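You operate a simulated robot arm through the tools that you are given. There is no shell and no other tool.

Carry out the task below with a simulated robot arm. There is one attempt and no reset: what you move stays moved.

TASK
Wipe the copy board, then lay the colour chart on square two and the grey card on square one.
Fine: dust off with the orange cloth, cloth back; both lamps stay off. What is to be rubbed or washed off counts as gone when no trace of it is left.

Only the result counts: the job must be done as asked and must still hold three seconds after the hand-in. Knocking over, shifting, dropping, spilling or breaking anything else fails it. Flat cloth is picked up by pressing the open fingertips on it (5 to 10 N) and closing them slowly along it; thin cloth reads only 2 to 8 mm in the jaws.

THE ROBOT
A 7-joint arm with a two-finger parallel gripper, fixed in place. Base frame: the origin is on the floor under the middle of its stand, x ahead of it, y to its left, z up; the work surface is at about z = 868. Units: mm, rad, N and s.
It reaches about 1479 mm from its shoulder. Its first joint turns from -2.897 to 2.897 rad. Payload 4.4 kg.
Tool frame: the origin (TCP) lies between the finger pads and is the grasp point; the fingertips stand 23 mm ahead of it; z points along the fingers, y is the line along which they close. The gripper opens to 94 mm. The fingers are 38 mm wide and 10 mm thick; the gripper's body (54 by 96 mm) begins 39 mm behind the TCP.
Orientation is told as [roll, pitch, yaw] about the base's x, y, z axes, in that order, counted from this pose: with the fingers straight down and closing along the base's y, the tool's x points along the base's -x, its y along +y and its z along -z.

THE INTERFACE
- The arm moves only by the tool arm_command. Its argument "deltas" is a list of rows, each a list of 7 numbers: the turn, a rotation vector about the tool's x, y, z in units of 6 degrees (1.0 is 6 degrees), then the shift along the tool's x, y, z in units of 50 mm (1.0 is 50 mm), then the finger opening in mm, from 0 to 94. In form: [[ax, ay, az, x, y, z, claw], ...]. A call has 1 to 20 rows; each row shifts and turns the commanded pose from where the row before left it, along the tool's axes as they then stand. A call with a number of a shift or a turn outside -1 to 1 is refused whole. Rows are played at 5 a second. More than 50 mm and 0.15 rad between two rows, or a gripper value outside its range, and nothing of the call is played. Where a pose cannot be reached the arm comes as near as it can. A force on the tool above 40 N (or 10 N above the force at the start of the call, whichever is more), or a blocked arm, ends the call early, and 0.2 s more pass. The fingers move at their own pace (about 72 mm/s each) and stop on an object; they squeeze with about 22 N. The grip force told is the motor's: it shows also when the fingers shut on nothing. Time passes only in rows, and 0.2 s behind the last, so rows that do not move let the fingers close. It gives the time, the measured TCP pose, the force on the tool (base axes), the opening and the grip force at its end, in the units of the frame above (readings bear some noise), with the torque about the TCP (base axes, N m) and any sound that the robot's microphone picked up.
- Cameras (640 x 400 px; columns grow to the right, rows downward): "scene" is fixed at [399.2, 651.6, 1437]; the picture's right is [-0.80, -0.60, 0.00], its down [-0.48, 0.64, -0.60] and it looks along [0.36, -0.48, -0.80] (base axes); focal length 216 px, centre (320, 200). "wrist" rides on the gripper at [86, 16, -74] in the tool frame; the picture's right is [-0.18, 0.98, 0.00], its down [-0.58, -0.11, -0.81] and it looks along [-0.79, -0.15, 0.59] (tool axes); focal length 243 px, centre (320, 200). There is no depth. A picture from a camera that has moved, and an enlarged one, comes with that camera's place and axes in the base frame and with its lens.
- get_image(camera): a new picture of that camera. The clock stands still meanwhile.
- zoom(camera, box): a new picture of the part [left, top, right, bottom] of that camera's present view, enlarged. The clock stands still meanwhile.
- job_done(): hands the job in; it is judged then, once.

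Nothing tells you positions but the pictures and the camera data. Unless the task says otherwise, let go and move clear before handing in.

The tools are called by a JSON object that holds its "op" and its "data". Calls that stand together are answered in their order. arm_command: Moves the arm, as the interface text tells. Its arguments: {"type":"object","properties":{"deltas":{"type":"array"}},"required":["deltas"]} The other tools are called the same way: get_image (camera) takes a picture; zoom (camera, box) takes an enlarged picture of a part of a camera's view; job_done () hands the job in.

At the start:

```text
time: 0.0
tool_pos: [671.7, -24.3, 1118.1]
ee_rot: [-0.001, -0.003, 0.001]
ft_force: [-0.3, -0.2, -0.1]
ft_torque: [0.01, -0.02, 0.03]
width: 94.0
grasp_force: 0.0
```

scene: 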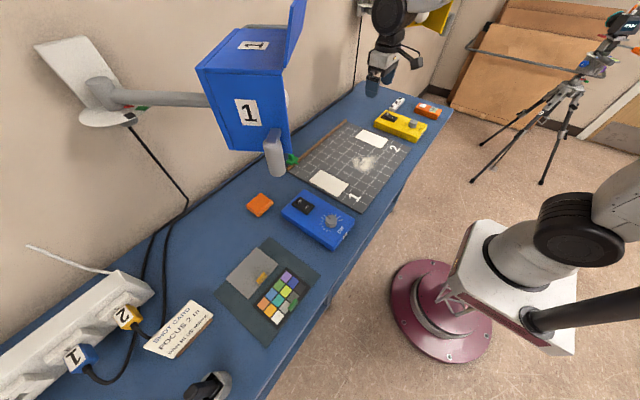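
wrist: 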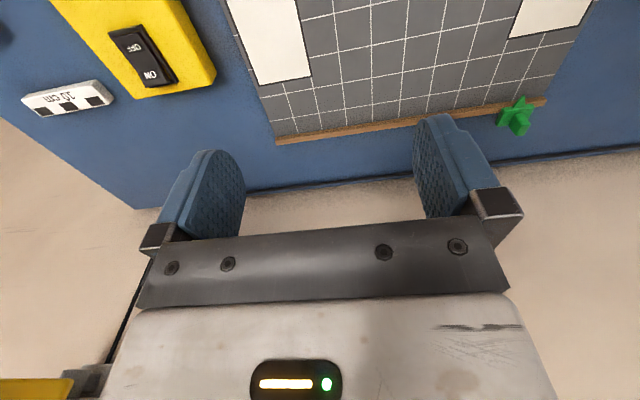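

I see a blue bench with a gridded copy board (two white squares marked 1 and 2, a chalky smudge), an orange item near each end, a blue and a yellow lamp box, and a folder with the grey card and colour chart. I'll zoom in for detail first.

{"op": "zoom", "data": {"camera": "scene", "box": [270, 80, 450, 220]}}

{"op": "zoom", "data": {"camera": "scene", "box": [200, 180, 360, 350]}}

{"op": "zoom", "data": {"camera": "scene", "box": [0, 240, 240, 400]}}

{"op": "zoom", "data": {"camera": "scene", "box": [360, 80, 450, 150]}}

{"op": "zoom", "data": {"camera": "scene", "box": [180, 0, 480, 190]}}

```text
2.86 times, centred on (360, 150) of scene
camera zoom: at [399.2, 651.6, 1437.0], right [-0.8, -0.6, 0.0], down [-0.48, 0.64, -0.6], along [0.36, -0.48, -0.8], focal length 616 px, centre (206, 343)
```

zoom: 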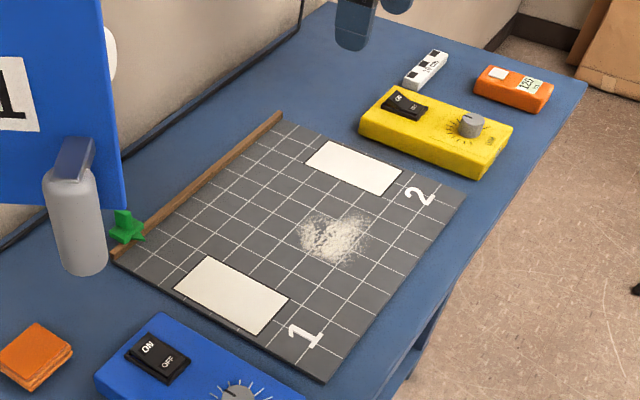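

```text
2.35 times, centred on (280, 265) of scene
camera zoom: at [399.2, 651.6, 1437.0], right [-0.8, -0.6, 0.0], down [-0.48, 0.64, -0.6], along [0.36, -0.48, -0.8], focal length 508 px, centre (414, 47)
```

zoom: 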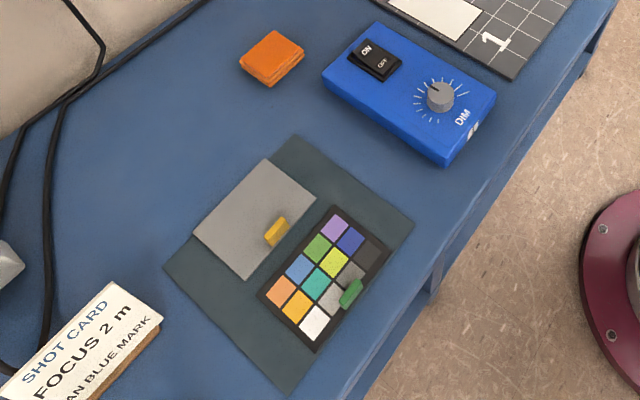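

```text
2.50 times, centred on (120, 320) of scene
camera zoom: at [399.2, 651.6, 1437.0], right [-0.8, -0.6, 0.0], down [-0.48, 0.64, -0.6], along [0.36, -0.48, -0.8], focal length 539 px, centre (820, -100)
```

zoom: 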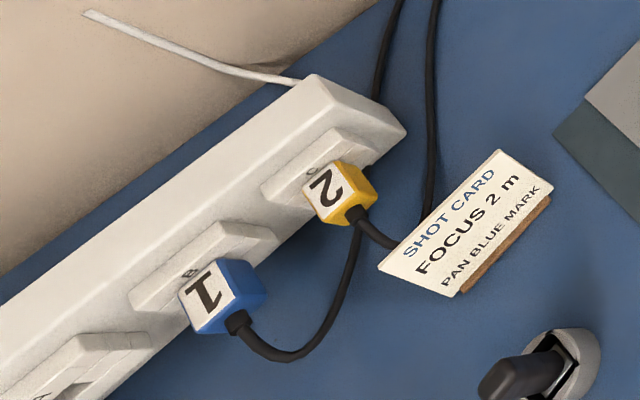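

```text
5.71 times, centred on (405, 115) of scene
camera zoom: at [399.2, 651.6, 1437.0], right [-0.8, -0.6, 0.0], down [-0.48, 0.64, -0.6], along [0.36, -0.48, -0.8], focal length 1233 px, centre (-166, 686)
```

zoom: 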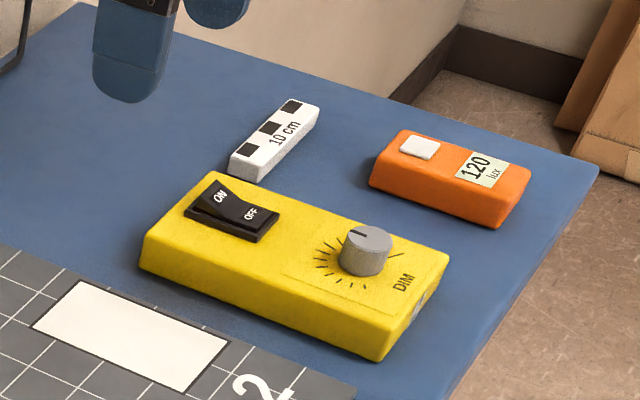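

```text
2.11 times, centred on (330, 95) of scene
camera zoom: at [399.2, 651.6, 1437.0], right [-0.8, -0.6, 0.0], down [-0.48, 0.64, -0.6], along [0.36, -0.48, -0.8], focal length 454 px, centre (299, 421)
```

zoom: 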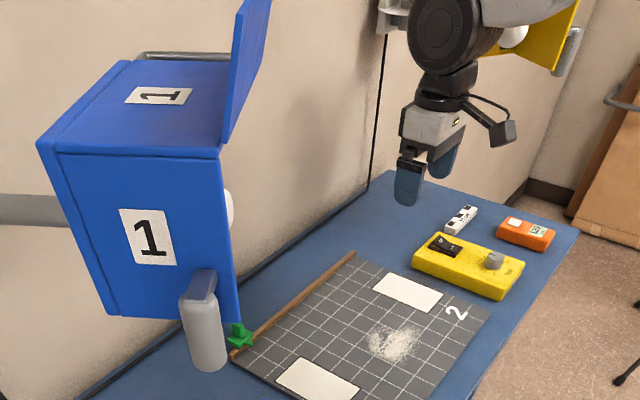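

The orange cloth is the folded pad at about (795, 445). The board spans x 518–828 and y −115–280, with square 1 near (674, 236) and square 2 near (671, −72), and the dust is near (622, 71). The chart and grey card lie at about (551, 602) and (652, 607) with small grip tabs. I'll back the arm toward the robot and move left to look at the lamp and cloth with the wrist camera.

{"op": "arm_command", "data": {"deltas": [[0, 0, 0, 0.95, 0, 0, 94], [0, 0, 0, 0.95, 0, 0, 94], [0, 0, 0, 0.95, 0, 0, 94], [0, 0, 0, 0.95, 0, 0, 94], [0, 0, 0, 0, 0.92, 0, 94], [0, 0, 0, 0, 0.92, 0, 94], [0, 0, 0, 0, 0.92, 0, 94], [0, 0, 0, 0, 0.92, 0, 94], [0, 0, 0, 0, 0.92, 0, 94], [0, 0, 0, 0, 0.92, 0, 94], [0, 0, 0, 0, 0.92, 0, 94]]}}

{"op": "get_image", "data": {"camera": "wrist"}}

{"op": "get_image", "data": {"camera": "scene"}}

```text
time: 2.4
tool_pos: [479.4, 298.0, 1117.4]
ee_rot: [0.0, -0.002, 0.0]
ft_force: [0.5, -0.1, -0.2]
ft_torque: [-0.05, -0.01, -0.04]
width: 93.8
grasp_force: 0.1
```

```text
taken
camera wrist: at [392.9, 315.5, 1191.0], right [0.18, 0.98, 0.0], down [0.58, -0.11, 0.81], along [0.79, -0.15, -0.59], focal length 243 px, centre (320, 200)
```

wrist: 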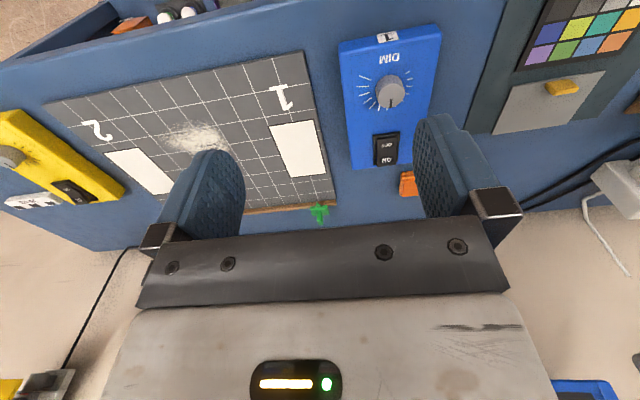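

```text
taken
```

scene: 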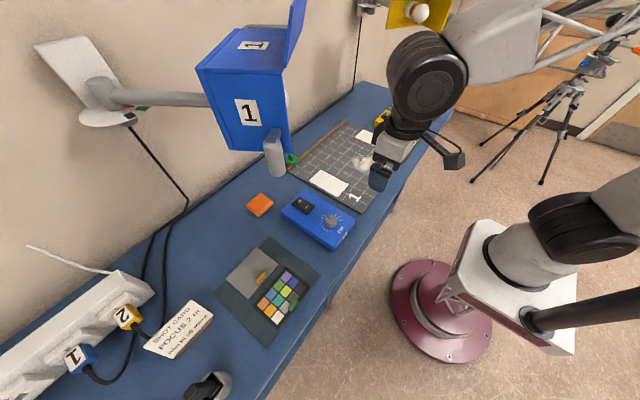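

Lamp 1's head seems to hang at about x 590–780, y 320–515, with its underside near z 1190 and a grey handle below that. I'll stay low and on the robot side of it, and go look at the cards and cloth up close.

{"op": "arm_command", "data": {"deltas": [[0, 0, 0, 0.1, 0.87, 0.25, 94], [0, 0, 0, 0.1, 0.87, 0.25, 94], [0, 0, 0, 0.1, 0.87, 0.25, 94], [0, 0, 0, 0.1, 0.87, 0.25, 94], [0, 0, 0, 0.1, 0.87, 0.25, 94], [0, 0, 0, 0.1, 0.87, 0.25, 94]]}}

{"op": "get_image", "data": {"camera": "wrist"}}

{"op": "get_image", "data": {"camera": "scene"}}

```text
time: 3.8
tool_pos: [450.1, 558.0, 1041.7]
ee_rot: [0.002, -0.001, -0.003]
ft_force: [0.0, 0.5, 0.6]
ft_torque: [0.02, 0.0, -0.02]
width: 94.1
grasp_force: 0.0
```

```text
taken
camera wrist: at [362.8, 575.0, 1115.5], right [0.18, 0.98, 0.0], down [0.58, -0.11, 0.81], along [0.79, -0.15, -0.59], focal length 243 px, centre (320, 200)
```

wrist: 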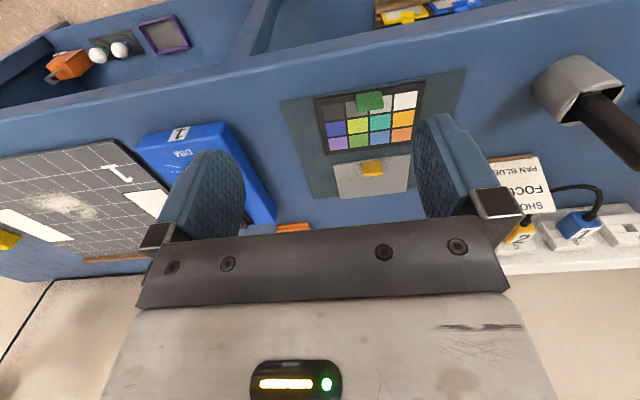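

```text
taken
```

scene: 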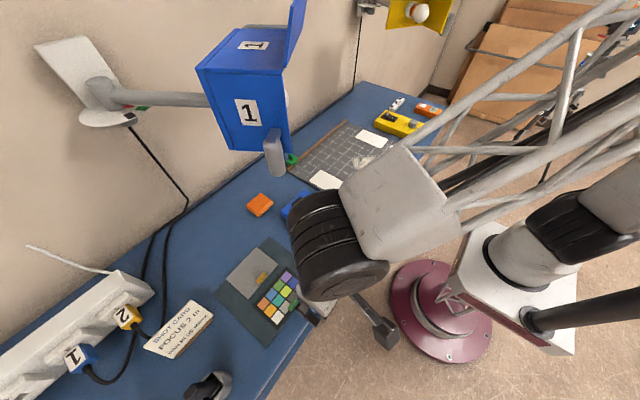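

The cards and their tabs are in view, with the cloth partly hidden behind the hand. I'll zoom in on them.

{"op": "zoom", "data": {"camera": "wrist", "box": [270, 60, 480, 210]}}

{"op": "zoom", "data": {"camera": "scene", "box": [220, 170, 300, 230]}}

{"op": "zoom", "data": {"camera": "scene", "box": [215, 230, 335, 350]}}

{"op": "zoom", "data": {"camera": "scene", "box": [190, 10, 320, 190]}}

```text
2.67 times, centred on (375, 135) of wrist
camera zoom: at [362.8, 575.0, 1115.5], right [0.18, 0.98, 0.0], down [0.58, -0.11, 0.81], along [0.79, -0.15, -0.59], focal length 647 px, centre (173, 373)
```

zoom: 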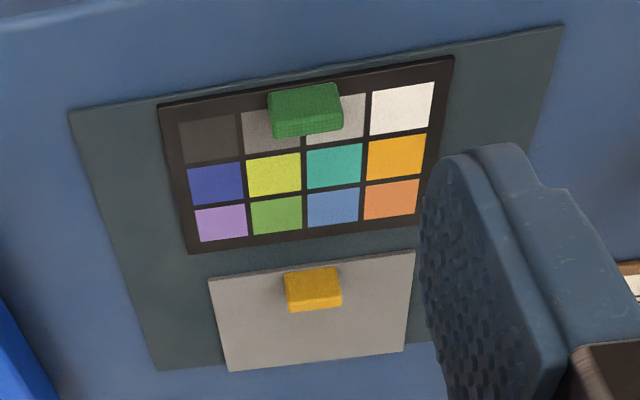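

```text
6.67 times, centred on (260, 200) of scene
camera zoom: at [399.2, 651.6, 1437.0], right [-0.8, -0.6, 0.0], down [-0.48, 0.64, -0.6], along [0.36, -0.48, -0.8], focal length 1438 px, centre (720, 200)
```

zoom: 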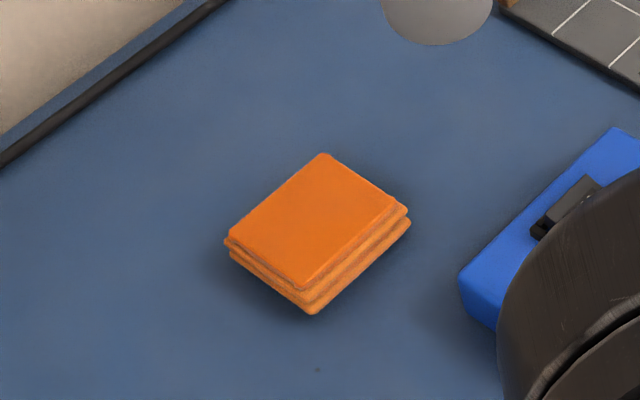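

```text
3.33 times, centred on (275, 290) of scene
camera zoom: at [399.2, 651.6, 1437.0], right [-0.8, -0.6, 0.0], down [-0.48, 0.64, -0.6], along [0.36, -0.48, -0.8], focal length 719 px, centre (470, -100)
```

zoom: 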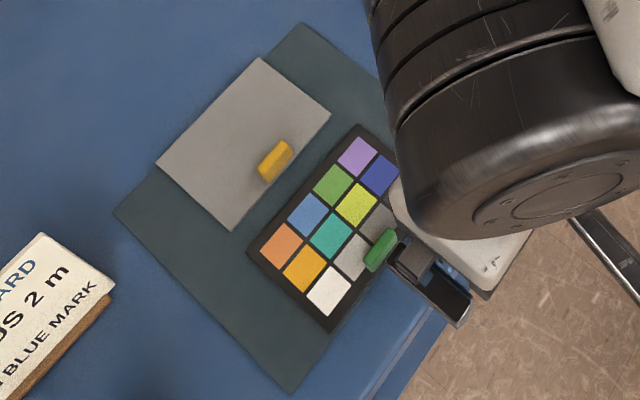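

```text
2.22 times, centred on (255, 100) of scene
camera zoom: at [399.2, 651.6, 1437.0], right [-0.8, -0.6, 0.0], down [-0.48, 0.64, -0.6], along [0.36, -0.48, -0.8], focal length 479 px, centre (464, 422)
```

zoom: 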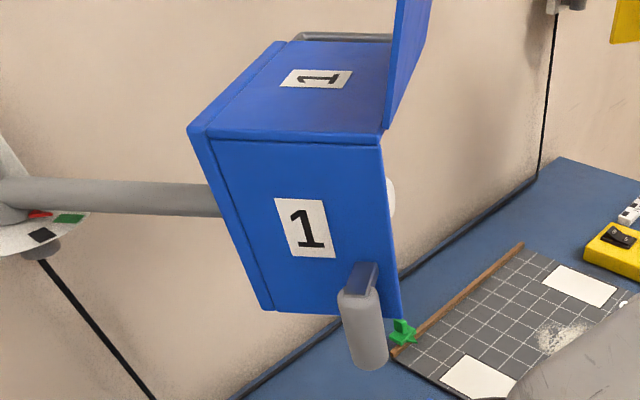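

The cloth is a folded pad about 51 mm in x, 63 mm in y and 18 mm thick. It sits close to and partly beneath lamp 1, so the arm's clearance matters. I'll take a higher view to locate the lamp and its handle accurately.

{"op": "arm_command", "data": {"deltas": [[0, 0, 0, 0.143, -0.31, -0.88, 94], [0, 0, 0, 0.143, -0.31, -0.88, 94], [0, 0, 0, 0.143, -0.31, -0.88, 94], [0, 0, 0, 0.143, -0.31, -0.88, 94], [0, 0, 0, 0.143, -0.31, -0.88, 94], [0, 0, 0, 0.143, -0.31, -0.88, 94], [0, 0, 0, 0.143, -0.31, -0.88, 94]]}}

{"op": "get_image", "data": {"camera": "wrist"}}

{"op": "get_image", "data": {"camera": "scene"}}

```text
time: 5.4
tool_pos: [399.8, 450.3, 1350.6]
ee_rot: [-0.002, 0.001, 0.0]
ft_force: [-1.1, 0.2, -1.3]
ft_torque: [0.01, 0.0, -0.02]
width: 93.8
grasp_force: 0.0
```

```text
taken
camera wrist: at [312.8, 466.5, 1423.9], right [0.18, 0.98, 0.0], down [0.58, -0.11, 0.81], along [0.79, -0.15, -0.59], focal length 243 px, centre (320, 200)
```

wrist: 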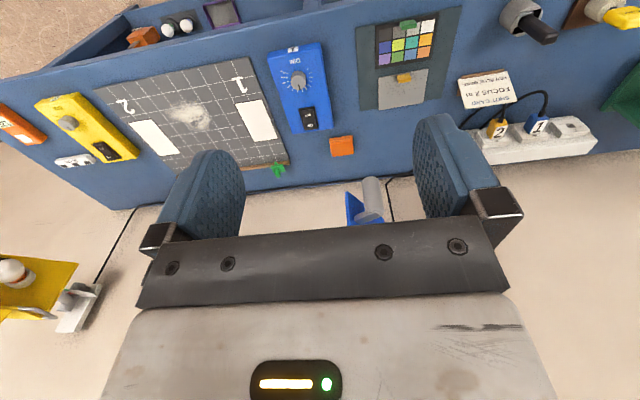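

```text
taken
```

scene: 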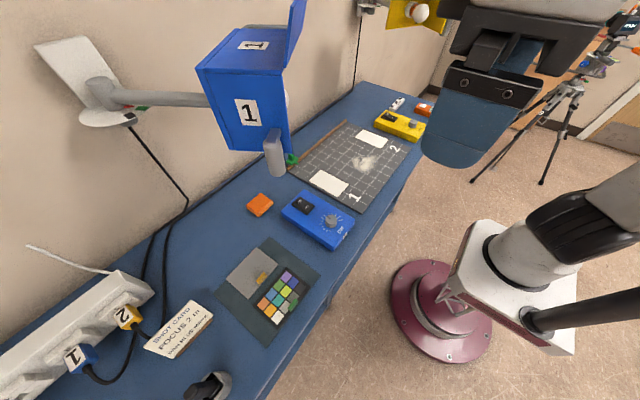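

The handle bottom comes out near (594, 497, 1187), so the lamp underside is about z 1190. To reach the cloth I'll come in from the −y side with the gripper tilted about 60°, which keeps the forearm out from under the lamp. First I'll go to a clear spot and turn the hand there.

{"op": "arm_command", "data": {"deltas": [[0, 0, 0, -0.111, -0.778, 0.444, 94], [0, 0, 0, -0.111, -0.778, 0.444, 94], [0, 0, 0, -0.111, -0.778, 0.444, 94], [0, 0, 0, -0.111, -0.778, 0.444, 94], [0, 0, 0, -0.111, -0.778, 0.444, 94], [0, 0, 0, -0.111, -0.778, 0.444, 94], [0, 0, 0, -0.111, -0.778, 0.444, 94], [0, 0, 0, -0.111, -0.778, 0.444, 94], [0, 0, 0, -0.111, -0.778, 0.444, 94]]}}

{"op": "arm_command", "data": {"deltas": [[0, 0, 1, 0, 0, 0, 94], [0, 0, 1, 0, 0, 0, 94], [0, 0, 1, 0, 0, 0, 94], [0, 0, 1, 0, 0, 0, 94], [0, 0, 1, 0, 0, 0, 94], [0, 0, 1, 0, 0, 0, 94], [0, 0, 1, 0, 0, 0, 94], [0, 0, 1, 0, 0, 0, 94], [0, 0, 1, 0, 0, 0, 94], [0, 0, 1, 0, 0, 0, 94], [0, 0, 1, 0, 0, 0, 94], [0, 0, 1, 0, 0, 0, 94], [0, 0, 1, 0, 0, 0, 94], [0, 0, 1, 0, 0, 0, 94], [0, 0, 1, 0, 0, 0, 94]]}}

{"op": "get_image", "data": {"camera": "scene"}}

{"op": "get_image", "data": {"camera": "wrist"}}

```text
time: 7.4
tool_pos: [451.7, 98.3, 1151.7]
ee_rot: [-0.001, -0.002, -0.001]
ft_force: [-0.2, -0.4, 0.1]
ft_torque: [0.01, 0.03, 0.01]
width: 93.9
grasp_force: 0.2
```

```text
time: 10.6
tool_pos: [450.3, 99.5, 1151.7]
ee_rot: [0.001, 0.001, -1.572]
ft_force: [0.4, 0.0, 0.0]
ft_torque: [0.01, -0.05, -0.03]
width: 93.9
grasp_force: 0.0
```

```text
taken
```

scene: 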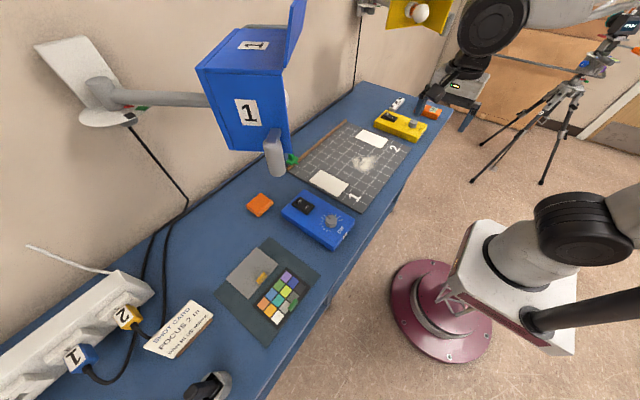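

```text
taken
camera wrist: at [466.3, 186.5, 1225.2], right [0.98, -0.19, 0.0], down [-0.11, -0.58, 0.81], along [-0.15, -0.79, -0.59], focal length 243 px, centre (320, 200)
```

wrist: 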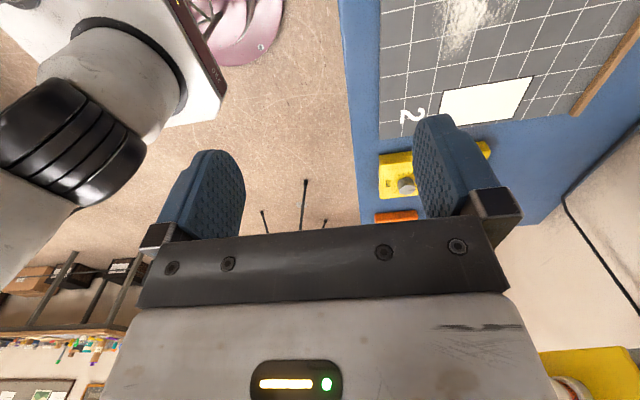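

The yaw turn worked cleanly. Now I'll tilt the tool 60° so the fingers point toward +y and down, then hover over the board to inspect the dust from above.

{"op": "arm_command", "data": {"deltas": [[0, 1, 0, 0, 0, 0, 94], [0, 1, 0, 0, 0, 0, 94], [0, 1, 0, 0, 0, 0, 94], [0, 1, 0, 0, 0, 0, 94], [0, 1, 0, 0, 0, 0, 94], [0, 1, 0, 0, 0, 0, 94], [0, 1, 0, 0, 0, 0, 94], [0, 1, 0, 0, 0, 0, 94], [0, 1, 0, 0, 0, 0, 94], [0, 1, 0, 0, 0, 0, 94], [0, 0, 0, -0.346, 0.8, 0.2, 94], [0, 0, 0, -0.346, 0.8, 0.2, 94], [0, 0, 0, -0.346, 0.8, 0.2, 94], [0, 0, 0, -0.346, 0.8, 0.2, 94]]}}

{"op": "get_image", "data": {"camera": "wrist"}}

{"op": "get_image", "data": {"camera": "scene"}}

```text
time: 13.6
tool_pos: [611.9, 101.2, 1071.4]
ee_rot: [0.001, 1.046, -1.57]
ft_force: [0.2, 0.1, -0.5]
ft_torque: [0.02, -0.01, 0.05]
width: 94.1
grasp_force: 0.0
```

```text
taken
camera wrist: at [626.6, 80.3, 1182.3], right [0.98, -0.09, -0.16], down [-0.11, -0.99, -0.1], along [-0.15, 0.12, -0.98], focal length 243 px, centre (320, 200)
```

wrist: 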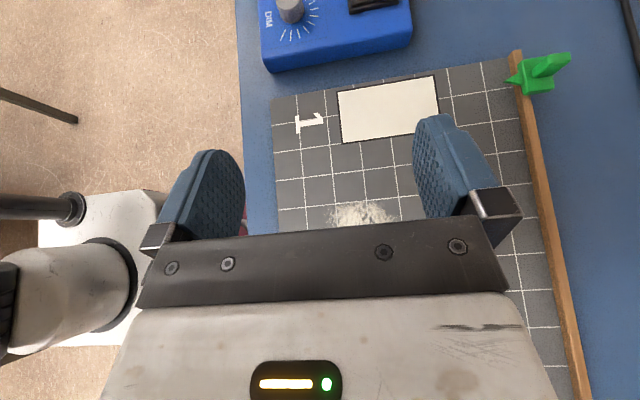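

```text
taken
```

scene: 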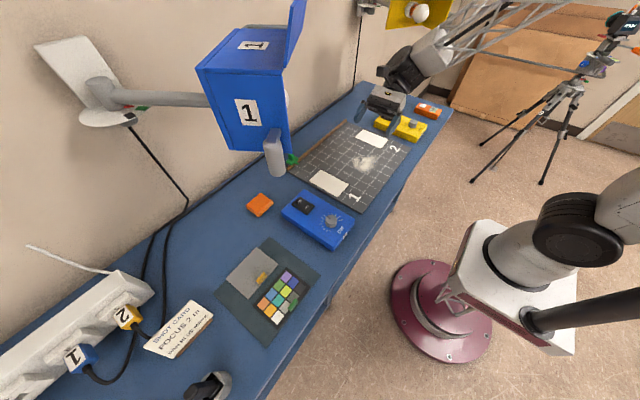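

The tilt is reached, and the green clip stands on the wooden strip well clear of the dust. I'll shift back a little in −y so the dust shows fully between the fingers.

{"op": "arm_command", "data": {"deltas": [[0, 0, 0, -0.4, 0, -0.693, 94], [0, 0, 0, -0.4, 0, -0.693, 94]]}}

{"op": "get_image", "data": {"camera": "wrist"}}

{"op": "zoom", "data": {"camera": "wrist", "box": [240, 20, 560, 220]}}

```text
time: 14.2
tool_pos: [611.9, 21.0, 1072.7]
ee_rot: [0.0, 1.045, -1.572]
ft_force: [-0.2, -0.3, 0.1]
ft_torque: [0.03, 0.0, -0.03]
width: 94.3
grasp_force: 0.0
```

```text
taken
camera wrist: at [627.9, 0.6, 1182.6], right [0.98, -0.09, -0.16], down [-0.11, -0.99, -0.1], along [-0.15, 0.12, -0.98], focal length 243 px, centre (320, 200)
```

wrist: 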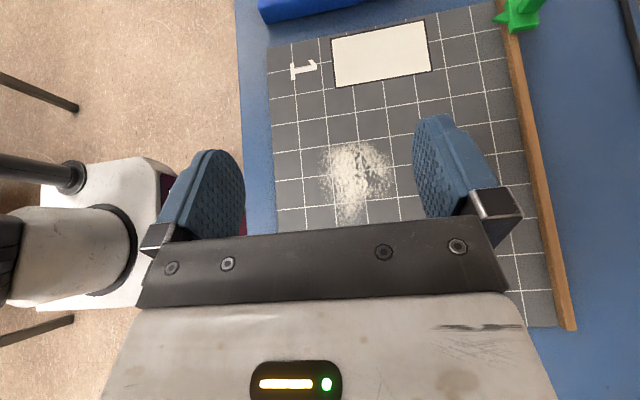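

```text
2.00 times, centred on (400, 120) of wrist
camera zoom: at [627.9, 0.6, 1182.6], right [0.98, -0.09, -0.16], down [-0.11, -0.99, -0.1], along [-0.15, 0.12, -0.98], focal length 485 px, centre (160, 360)
```

zoom: 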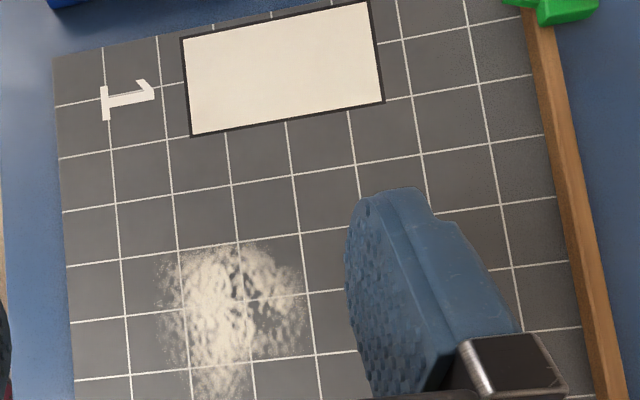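

The dust spans about x 578–676 and y 0–113. Square 1 measures x 616–740, y 188–262 in this view. Next I'll move toward the cloth, staying below lamp 1, and look at it from above.

{"op": "arm_command", "data": {"deltas": [[0, 0, 0, 0.149, 0.526, 0.669, 94], [0, 0, 0, 0.149, 0.526, 0.669, 94], [0, 0, 0, 0.149, 0.526, 0.669, 94], [0, 0, 0, 0.149, 0.526, 0.669, 94], [0, 0, 0, 0.149, 0.526, 0.669, 94], [0, 0, 0, 0.149, 0.526, 0.669, 94], [0, 0, 0, 0.149, 0.526, 0.669, 94]]}}

{"op": "get_image", "data": {"camera": "wrist"}}

{"op": "get_image", "data": {"camera": "scene"}}

```text
time: 15.8
tool_pos: [793.6, 251.7, 999.6]
ee_rot: [0.0, 1.047, -1.568]
ft_force: [-0.6, 0.5, 0.2]
ft_torque: [0.0, -0.02, 0.03]
width: 94.0
grasp_force: 0.0
```

```text
taken
camera wrist: at [809.1, 229.8, 1110.8], right [0.98, -0.09, -0.16], down [-0.11, -0.99, -0.1], along [-0.15, 0.12, -0.98], focal length 243 px, centre (320, 200)
```

wrist: 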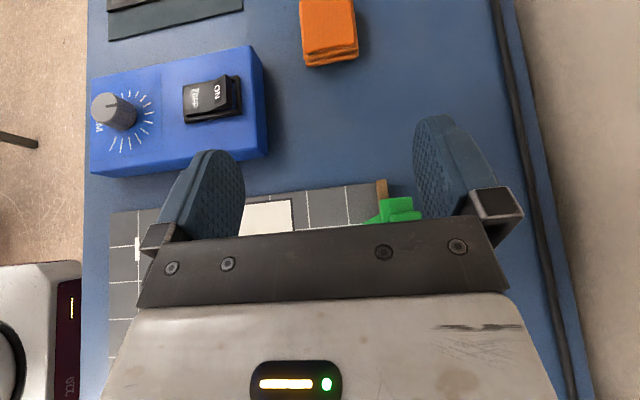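

```text
taken
```

scene: 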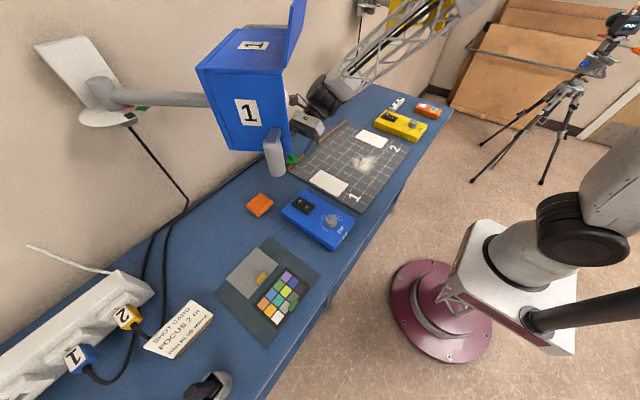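

The cloth pad is ahead at about x 772–823, the green clip is at about (848, 240), and the blue box is clear to the left. I'll move closer for a full view of the pad before going around it.

{"op": "arm_command", "data": {"deltas": [[0, 0, 0, 0.044, 0.034, 0.875, 94], [0, 0, 0, 0.044, 0.034, 0.875, 94]]}}

{"op": "get_image", "data": {"camera": "wrist"}}

{"op": "zoom", "data": {"camera": "scene", "box": [220, 60, 420, 220]}}

```text
time: 16.4
tool_pos: [797.5, 327.6, 958.8]
ee_rot: [0.0, 1.046, -1.572]
ft_force: [-0.4, -1.2, -0.2]
ft_torque: [-0.04, 0.01, 0.02]
width: 93.7
grasp_force: 0.1
```

```text
taken
camera wrist: at [813.4, 307.1, 1069.7], right [0.98, -0.09, -0.16], down [-0.11, -0.99, -0.1], along [-0.15, 0.12, -0.98], focal length 243 px, centre (320, 200)
```

wrist: 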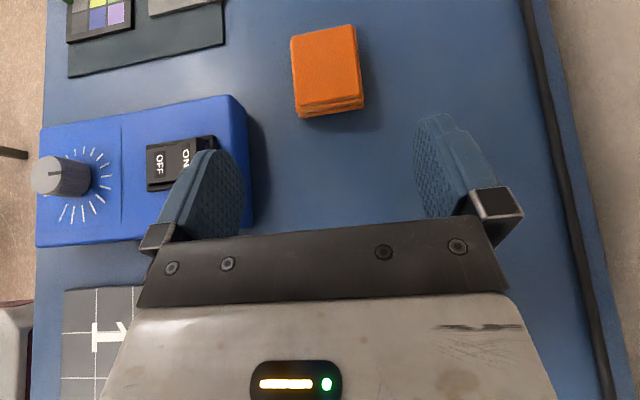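

```text
2.50 times, centred on (320, 140) of scene
camera zoom: at [399.2, 651.6, 1437.0], right [-0.8, -0.6, 0.0], down [-0.48, 0.64, -0.6], along [0.36, -0.48, -0.8], focal length 539 px, centre (320, 350)
```

zoom: 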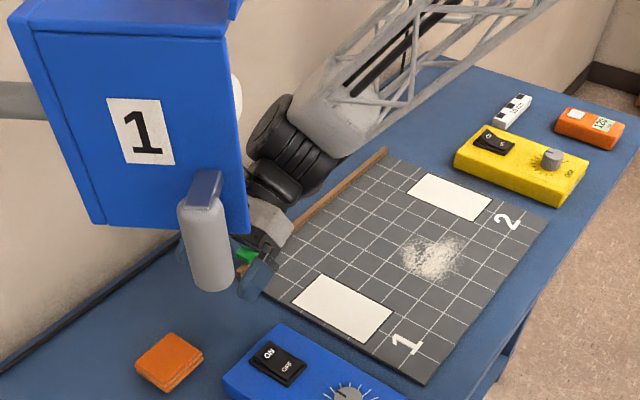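

The pad measures x 774–826, y 407–470 from here, and the jaw is nearly centred on it. I'll narrow the opening slightly to stay off the blue box and hover just over the pad.

{"op": "arm_command", "data": {"deltas": [[0, 0, 0, 0.213, 0.013, 0.689, 76], [0, 0, 0, 0.213, 0.013, 0.689, 76], [0, 0, 0, 0.213, 0.013, 0.689, 76]]}}

{"op": "get_image", "data": {"camera": "wrist"}}

{"op": "zoom", "data": {"camera": "scene", "box": [220, 60, 420, 220]}}

```text
time: 17.2
tool_pos: [801.3, 432.0, 936.7]
ee_rot: [0.001, 1.049, -1.571]
ft_force: [0.8, 0.2, 0.5]
ft_torque: [-0.03, -0.01, -0.01]
width: 76.0
grasp_force: 0.0
```

```text
taken
camera wrist: at [816.7, 410.5, 1047.2], right [0.98, -0.09, -0.16], down [-0.11, -0.99, -0.1], along [-0.15, 0.12, -0.98], focal length 243 px, centre (320, 200)
```

wrist: 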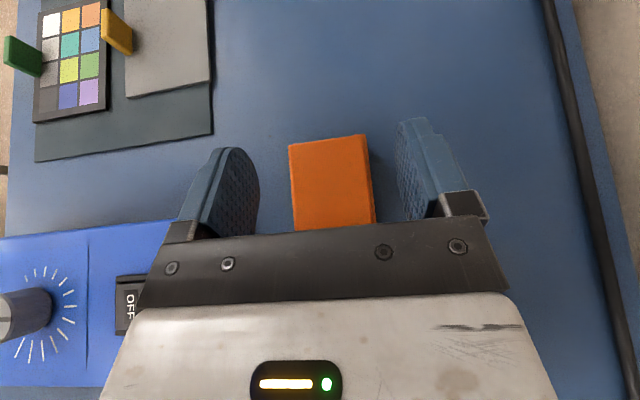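

```text
2.50 times, centred on (320, 140) of scene
camera zoom: at [399.2, 651.6, 1437.0], right [-0.8, -0.6, 0.0], down [-0.48, 0.64, -0.6], along [0.36, -0.48, -0.8], focal length 539 px, centre (320, 350)
```

zoom: 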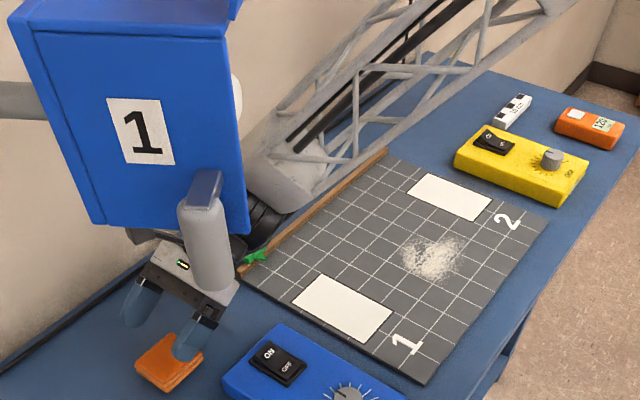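

The pad lies centred between the fingers, at x 774–826 with its far edge at y 472. I'll lower so the tips straddle its sides about 3 mm above the bench.

{"op": "arm_command", "data": {"deltas": [[0, 0, 0, -0.2, -0.01, 0.14, 76], [0, 0, 0, -0.2, -0.01, 0.14, 76], [0, 0, 0, -0.2, 0, 0.14, 76], [0, 0, 0, 0, 0, 0, 76]]}}

{"op": "get_image", "data": {"camera": "wrist"}}

{"op": "zoom", "data": {"camera": "scene", "box": [220, 120, 340, 220]}}

```text
time: 18.2
tool_pos: [799.9, 435.0, 899.4]
ee_rot: [0.0, 1.048, -1.568]
ft_force: [0.4, -0.6, -1.1]
ft_torque: [-0.02, 0.0, 0.0]
width: 76.2
grasp_force: 0.0
```

```text
taken
camera wrist: at [815.3, 414.6, 1010.2], right [0.98, -0.09, -0.16], down [-0.11, -0.99, -0.1], along [-0.15, 0.12, -0.98], focal length 243 px, centre (320, 200)
```

wrist: 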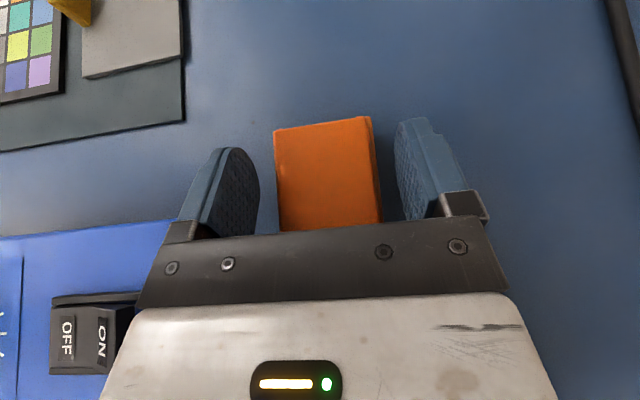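

```text
4.00 times, centred on (280, 170) of scene
camera zoom: at [399.2, 651.6, 1437.0], right [-0.8, -0.6, 0.0], down [-0.48, 0.64, -0.6], along [0.36, -0.48, -0.8], focal length 863 px, centre (480, 320)
```

zoom: 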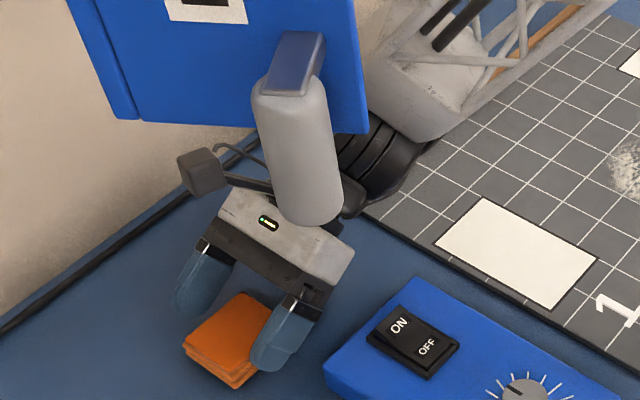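

The fingers flank the pad with no contact force. I'll close slowly and watch the width and grip force.

{"op": "arm_command", "data": {"deltas": [[0, 0, 0, 0, 0, 0, 68], [0, 0, 0, 0, 0, 0, 62], [0, 0, 0, 0, 0, 0, 57], [0, 0, 0, 0, 0, 0, 53], [0, 0, 0, 0, 0, 0, 49], [0, 0, 0, 0, 0, 0, 45], [0, 0, 0, 0, 0, 0, 40], [0, 0, 0, 0, 0, 0, 36], [0, 0, 0, 0, 0, 0, 36]]}}

{"op": "get_image", "data": {"camera": "wrist"}}

{"op": "zoom", "data": {"camera": "scene", "box": [220, 120, 340, 220]}}

```text
time: 20.2
tool_pos: [800.5, 435.7, 899.1]
ee_rot: [0.001, 1.046, -1.571]
ft_force: [-0.3, -0.7, 0.5]
ft_torque: [0.04, 0.03, 0.01]
width: 54.3
grasp_force: 21.7
```

```text
taken
camera wrist: at [815.3, 414.5, 1010.2], right [0.98, -0.09, -0.16], down [-0.11, -0.99, -0.1], along [-0.15, 0.12, -0.98], focal length 243 px, centre (320, 200)
```

wrist: 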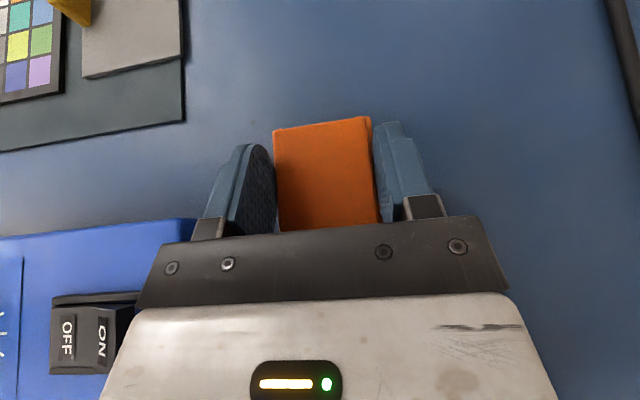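

```text
4.00 times, centred on (280, 170) of scene
camera zoom: at [399.2, 651.6, 1437.0], right [-0.8, -0.6, 0.0], down [-0.48, 0.64, -0.6], along [0.36, -0.48, -0.8], focal length 863 px, centre (480, 320)
```

zoom: 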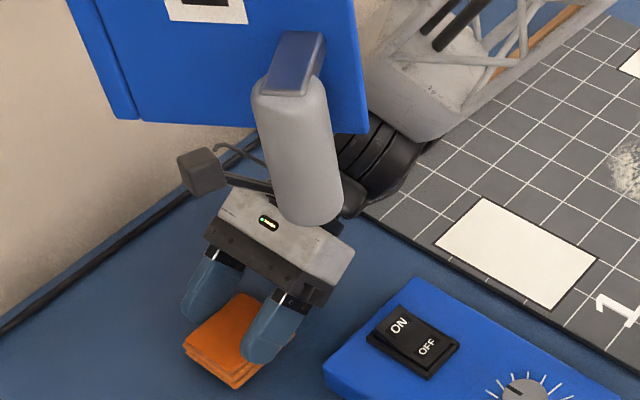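

The pad is gripped at 54 mm with full grip force and hasn't shifted. I'll note the pick pose (800.5, 435.7, 899.1) for putting it back, and lift a little to check the hold.

{"op": "arm_command", "data": {"deltas": [[0, 0, 0, 0.2, 0, -0.115, 36], [0, 0, 0, 0.3, 0, -0.173, 36], [0, 0, 0, 0, 0, 0, 36]]}}

{"op": "get_image", "data": {"camera": "wrist"}}

{"op": "zoom", "data": {"camera": "scene", "box": [220, 120, 340, 220]}}

```text
time: 21.0
tool_pos: [799.3, 434.5, 928.0]
ee_rot: [0.0, 1.046, -1.571]
ft_force: [1.7, -1.1, -0.7]
ft_torque: [-0.01, -0.03, 0.01]
width: 54.2
grasp_force: 22.1
```

```text
taken
camera wrist: at [815.0, 413.7, 1039.2], right [0.98, -0.09, -0.16], down [-0.11, -0.99, -0.1], along [-0.15, 0.12, -0.98], focal length 243 px, centre (320, 200)
```

wrist: 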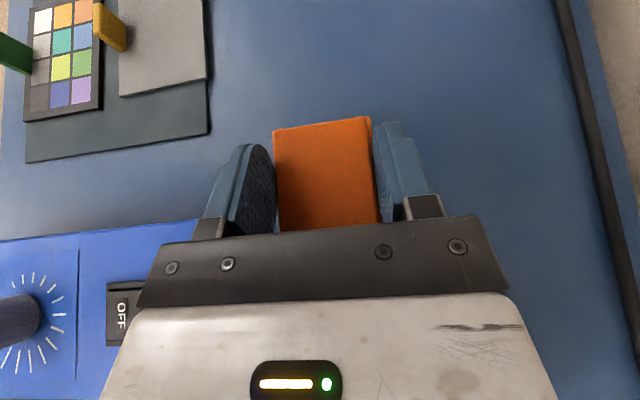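

```text
4.00 times, centred on (280, 170) of scene
camera zoom: at [399.2, 651.6, 1437.0], right [-0.8, -0.6, 0.0], down [-0.48, 0.64, -0.6], along [0.36, -0.48, -0.8], focal length 863 px, centre (480, 320)
```

zoom: 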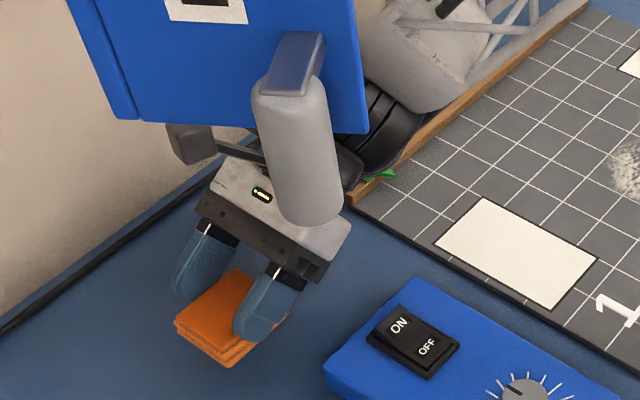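

The pad came up level and firmly held. I'll retrace the path out from under lamp 1 and carry it over to the board.

{"op": "arm_command", "data": {"deltas": [[0, 0, 0, -0.17, -0.013, -0.722, 36], [0, 0, 0, -0.17, -0.013, -0.722, 36], [0, 0, 0, -0.17, -0.013, -0.722, 36], [0, 0, 0, -0.218, -0.628, -0.696, 36], [0, 0, 0, -0.218, -0.628, -0.696, 36], [0, 0, 0, -0.218, -0.628, -0.696, 36], [0, 0, 0, -0.218, -0.628, -0.696, 36], [0, 0, 0, -0.218, -0.628, -0.696, 36]]}}

{"op": "get_image", "data": {"camera": "wrist"}}

{"op": "get_image", "data": {"camera": "scene"}}

```text
time: 22.8
tool_pos: [641.0, 151.3, 997.5]
ee_rot: [0.0, 1.047, -1.573]
ft_force: [0.3, -0.3, -0.9]
ft_torque: [-0.02, -0.01, 0.01]
width: 54.1
grasp_force: 21.6
```

```text
taken
camera wrist: at [657.1, 130.3, 1108.1], right [0.98, -0.09, -0.16], down [-0.11, -0.99, -0.1], along [-0.15, 0.12, -0.98], focal length 243 px, centre (320, 200)
```

wrist: 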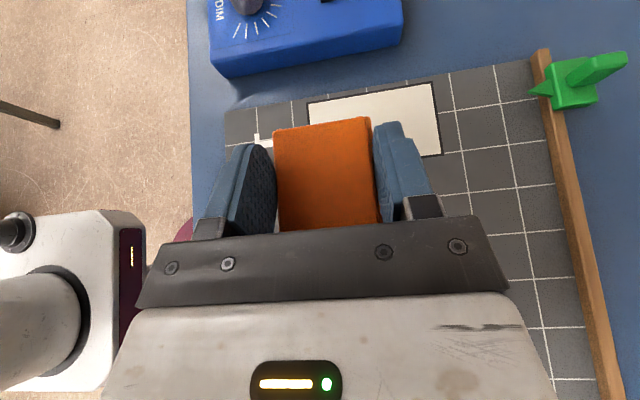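

```text
taken
```

scene: 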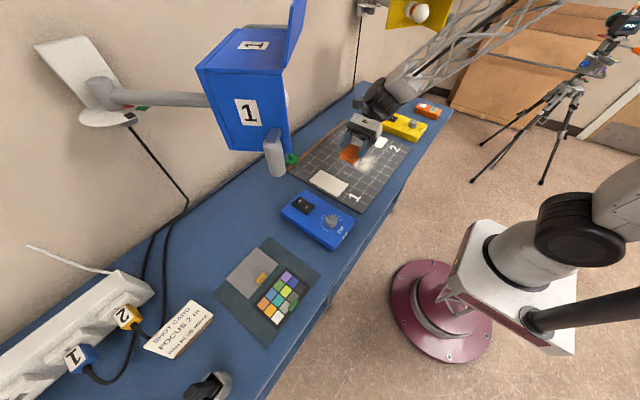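

The pad is held steady. I'll go to the near corner of the dust area and lower until the pad is close to the board surface.

{"op": "arm_command", "data": {"deltas": [[0, 0, 0, -0.574, -0.324, -0.458, 36], [0, 0, 0, -0.574, -0.324, -0.458, 36], [0, 0, 0, -0.574, -0.324, -0.458, 36], [0, 0, 0, -0.574, -0.324, -0.458, 36], [0, 0, 0, -0.574, -0.324, -0.458, 36], [0, 0, 0, -0.173, 0, 0.1, 36], [0, 0, 0, -0.173, 0, 0.1, 36], [0, 0, 0, 0, 0, 0, 36]]}}

{"op": "zoom", "data": {"camera": "scene", "box": [300, 70, 460, 190]}}

{"op": "get_image", "data": {"camera": "wrist"}}

```text
time: 24.6
tool_pos: [556.9, -20.6, 912.5]
ee_rot: [0.0, 1.047, -1.569]
ft_force: [0.0, -0.6, -0.8]
ft_torque: [0.0, 0.03, -0.01]
width: 54.1
grasp_force: 21.9
```

```text
3.33 times, centred on (380, 130) of scene
camera zoom: at [399.2, 651.6, 1437.0], right [-0.8, -0.6, 0.0], down [-0.48, 0.64, -0.6], along [0.36, -0.48, -0.8], focal length 719 px, centre (120, 433)
```

zoom: 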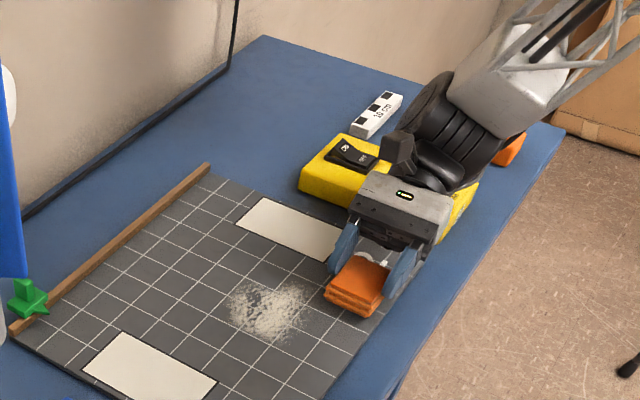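

```text
taken
camera wrist: at [573.7, -40.8, 1024.0], right [0.98, -0.09, -0.16], down [-0.11, -0.99, -0.1], along [-0.15, 0.12, -0.98], focal length 243 px, centre (320, 200)
```

wrist: 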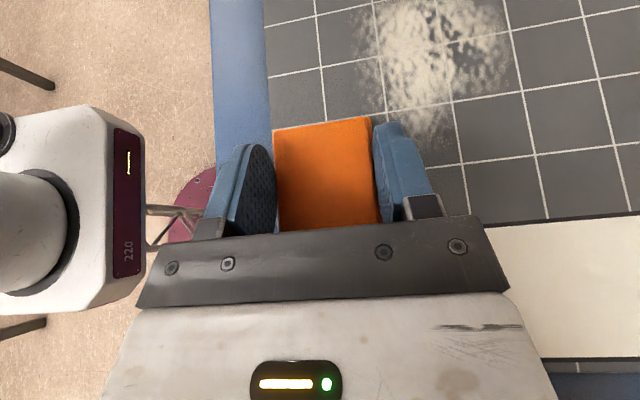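

The hand is near the yellow box's knob side, so I'll shift 20 mm toward +y for margin and then step the pad down onto the board while watching the force.

{"op": "arm_command", "data": {"deltas": [[0, 0, 0, 0.206, 0.26, 0.357, 36], [0, 0, 0, -0.0346, 0, 0.02, 36], [0, 0, 0, -0.0346, 0, 0.02, 36], [0, 0, 0, -0.0346, 0, 0.02, 36], [0, 0, 0, 0, 0, 0, 36]]}}

{"op": "arm_command", "data": {"deltas": [[0, 0, 0, -0.0346, 0, 0.02, 36], [0, 0, 0, 0, 0, 0, 36]]}}

{"op": "arm_command", "data": {"deltas": [[0, 0, 0, -0.0173, 0, 0.01, 36], [0, 0, 0, 0, 0, 0, 36]]}}

```text
time: 25.8
tool_pos: [570.8, 2.1, 907.3]
ee_rot: [-0.001, 1.047, -1.57]
ft_force: [0.7, -0.4, -0.6]
ft_torque: [-0.03, 0.01, -0.01]
width: 54.1
grasp_force: 21.9
```

```text
time: 26.4
tool_pos: [571.4, 1.0, 905.7]
ee_rot: [0.005, 1.049, -1.568]
ft_force: [-3.6, 0.8, 32.8]
ft_torque: [0.0, 0.14, 0.02]
width: 54.6
grasp_force: 22.4
```

```text
time: 27.0
tool_pos: [571.8, 1.2, 904.0]
ee_rot: [0.002, 1.046, -1.569]
ft_force: [1.8, -0.6, 32.6]
ft_torque: [0.03, -0.07, 0.0]
width: 54.1
grasp_force: 21.9
```

Contact is at about z 906 and pressing hard, at 33 N. I'll ease up to get a light pressing force before wiping.

{"op": "arm_command", "data": {"deltas": [[0, 0, 0, 0.0173, 0, -0.01, 36], [0, 0, 0, 0, 0, 0, 36]]}}

{"op": "get_image", "data": {"camera": "wrist"}}

{"op": "zoom", "data": {"camera": "scene", "box": [340, 100, 440, 180]}}

```text
time: 27.6
tool_pos: [570.3, 2.0, 904.4]
ee_rot: [-0.002, 1.047, -1.571]
ft_force: [5.1, -0.9, 10.0]
ft_torque: [-0.02, -0.24, 0.0]
width: 54.1
grasp_force: 22.8
```

```text
taken
camera wrist: at [587.1, -19.2, 1015.7], right [0.98, -0.09, -0.16], down [-0.11, -0.99, -0.1], along [-0.15, 0.12, -0.98], focal length 243 px, centre (320, 200)
```

wrist: 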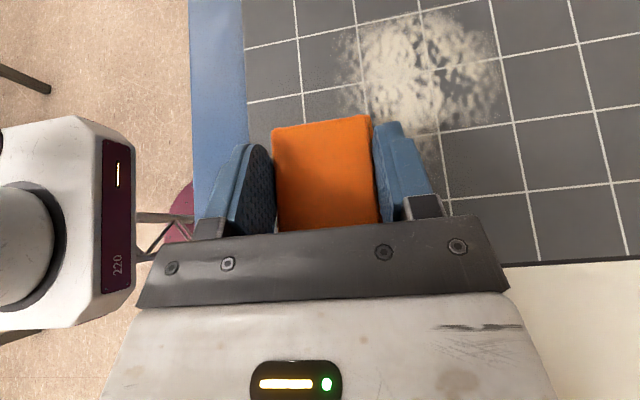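

```text
5.00 times, centred on (390, 140) of scene
camera zoom: at [399.2, 651.6, 1437.0], right [-0.8, -0.6, 0.0], down [-0.48, 0.64, -0.6], along [0.36, -0.48, -0.8], focal length 1079 px, centre (-30, 500)
```

zoom: 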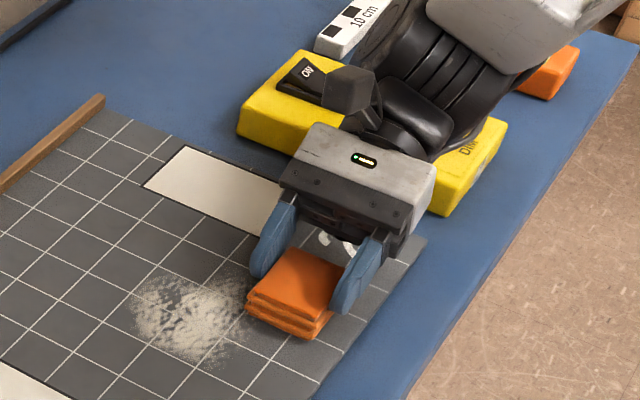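

Now it's about 10 N down, a good wiping pressure. I'll stroke along +x across the dust at constant height.

{"op": "arm_command", "data": {"deltas": [[0, 0, 0, 0, 0.3, 0, 36], [0, 0, 0, 0, 0.4, 0, 36], [0, 0, 0, 0, 0.4, 0, 36], [0, 0, 0, 0, 0.4, 0, 36], [0, 0, 0, 0, 0.4, 0, 36], [0, 0, 0, 0, 0.4, 0, 36]]}}

{"op": "get_image", "data": {"camera": "wrist"}}

{"op": "zoom", "data": {"camera": "scene", "box": [320, 100, 440, 190]}}

```text
time: 29.0
tool_pos: [686.9, 1.3, 903.9]
ee_rot: [0.0, 1.047, -1.572]
ft_force: [-8.2, -1.4, 17.2]
ft_torque: [-0.11, 0.26, -0.05]
width: 54.2
grasp_force: 22.0
```

```text
taken
camera wrist: at [702.0, -20.1, 1015.5], right [0.98, -0.09, -0.16], down [-0.11, -0.99, -0.1], along [-0.15, 0.12, -0.98], focal length 243 px, centre (320, 200)
```

wrist: 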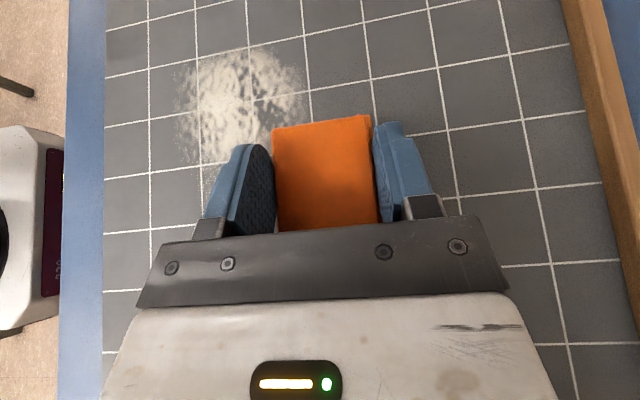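

```text
4.44 times, centred on (380, 145) of scene
camera zoom: at [399.2, 651.6, 1437.0], right [-0.8, -0.6, 0.0], down [-0.48, 0.64, -0.6], along [0.36, -0.48, -0.8], focal length 959 px, centre (53, 444)
```

zoom: 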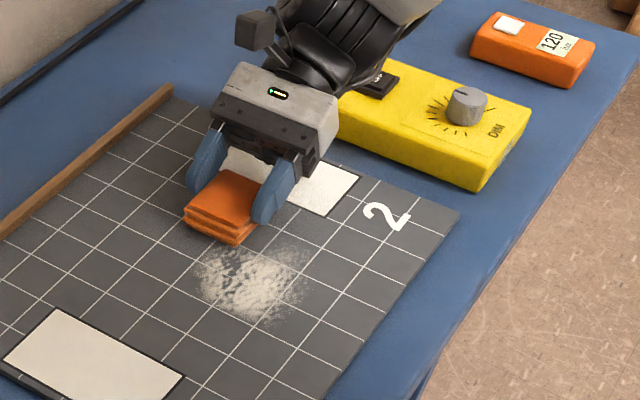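

The swept strip looks cleaner and the rest of the dust remains. I'll raster on with +y steps and alternating x strokes.

{"op": "arm_command", "data": {"deltas": [[0, 0, 0, 0.125, 0, 0.217, 36], [0, 0, 0, 0.125, 0, 0.217, 36], [0, 0, 0, 0, -0.4, 0, 36], [0, 0, 0, 0, -0.4, 0, 36], [0, 0, 0, 0, -0.4, 0, 36], [0, 0, 0, 0, -0.4, 0, 36], [0, 0, 0, 0, -0.4, 0, 36], [0, 0, 0, 0, -0.4, 0, 36]]}}

{"op": "arm_command", "data": {"deltas": [[0, 0, 0, 0.125, 0, 0.217, 36], [0, 0, 0, 0.125, 0, 0.217, 36], [0, 0, 0, 0, 0.4, 0, 36], [0, 0, 0, 0, 0.4, 0, 36], [0, 0, 0, 0, 0.4, 0, 36], [0, 0, 0, 0, 0.4, 0, 36], [0, 0, 0, 0, 0.4, 0, 36], [0, 0, 0, 0, 0.4, 0, 36]]}}

{"op": "get_image", "data": {"camera": "wrist"}}

{"op": "zoom", "data": {"camera": "scene", "box": [320, 100, 440, 190]}}

```text
time: 30.8
tool_pos: [566.4, 26.0, 904.3]
ee_rot: [0.001, 1.047, -1.569]
ft_force: [3.3, 0.4, 5.5]
ft_torque: [-0.05, -0.06, 0.03]
width: 54.1
grasp_force: 21.9
```

```text
time: 32.6
tool_pos: [687.3, 52.0, 904.4]
ee_rot: [-0.001, 1.048, -1.571]
ft_force: [-0.1, -0.3, 1.5]
ft_torque: [-0.04, 0.05, -0.04]
width: 54.4
grasp_force: 22.3
```

```text
taken
camera wrist: at [702.9, 30.4, 1015.6], right [0.98, -0.09, -0.16], down [-0.11, -0.99, -0.1], along [-0.15, 0.12, -0.98], focal length 243 px, centre (320, 200)
```

wrist: 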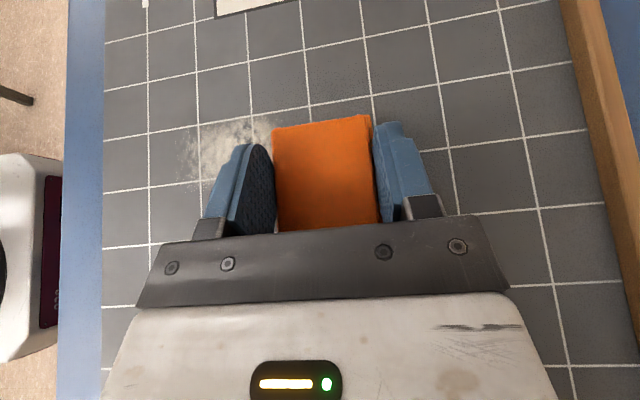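

```text
4.44 times, centred on (380, 145) of scene
camera zoom: at [399.2, 651.6, 1437.0], right [-0.8, -0.6, 0.0], down [-0.48, 0.64, -0.6], along [0.36, -0.48, -0.8], focal length 959 px, centre (53, 444)
```

zoom: 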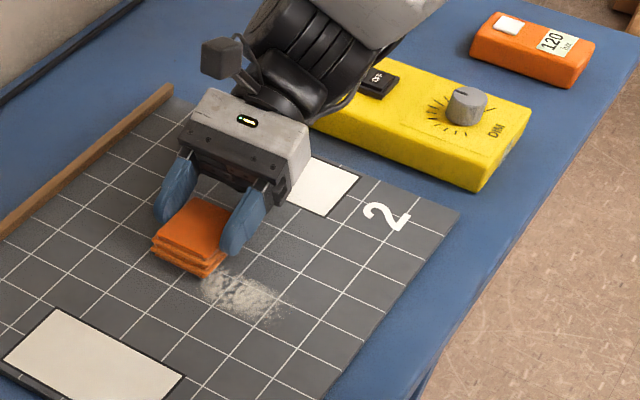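

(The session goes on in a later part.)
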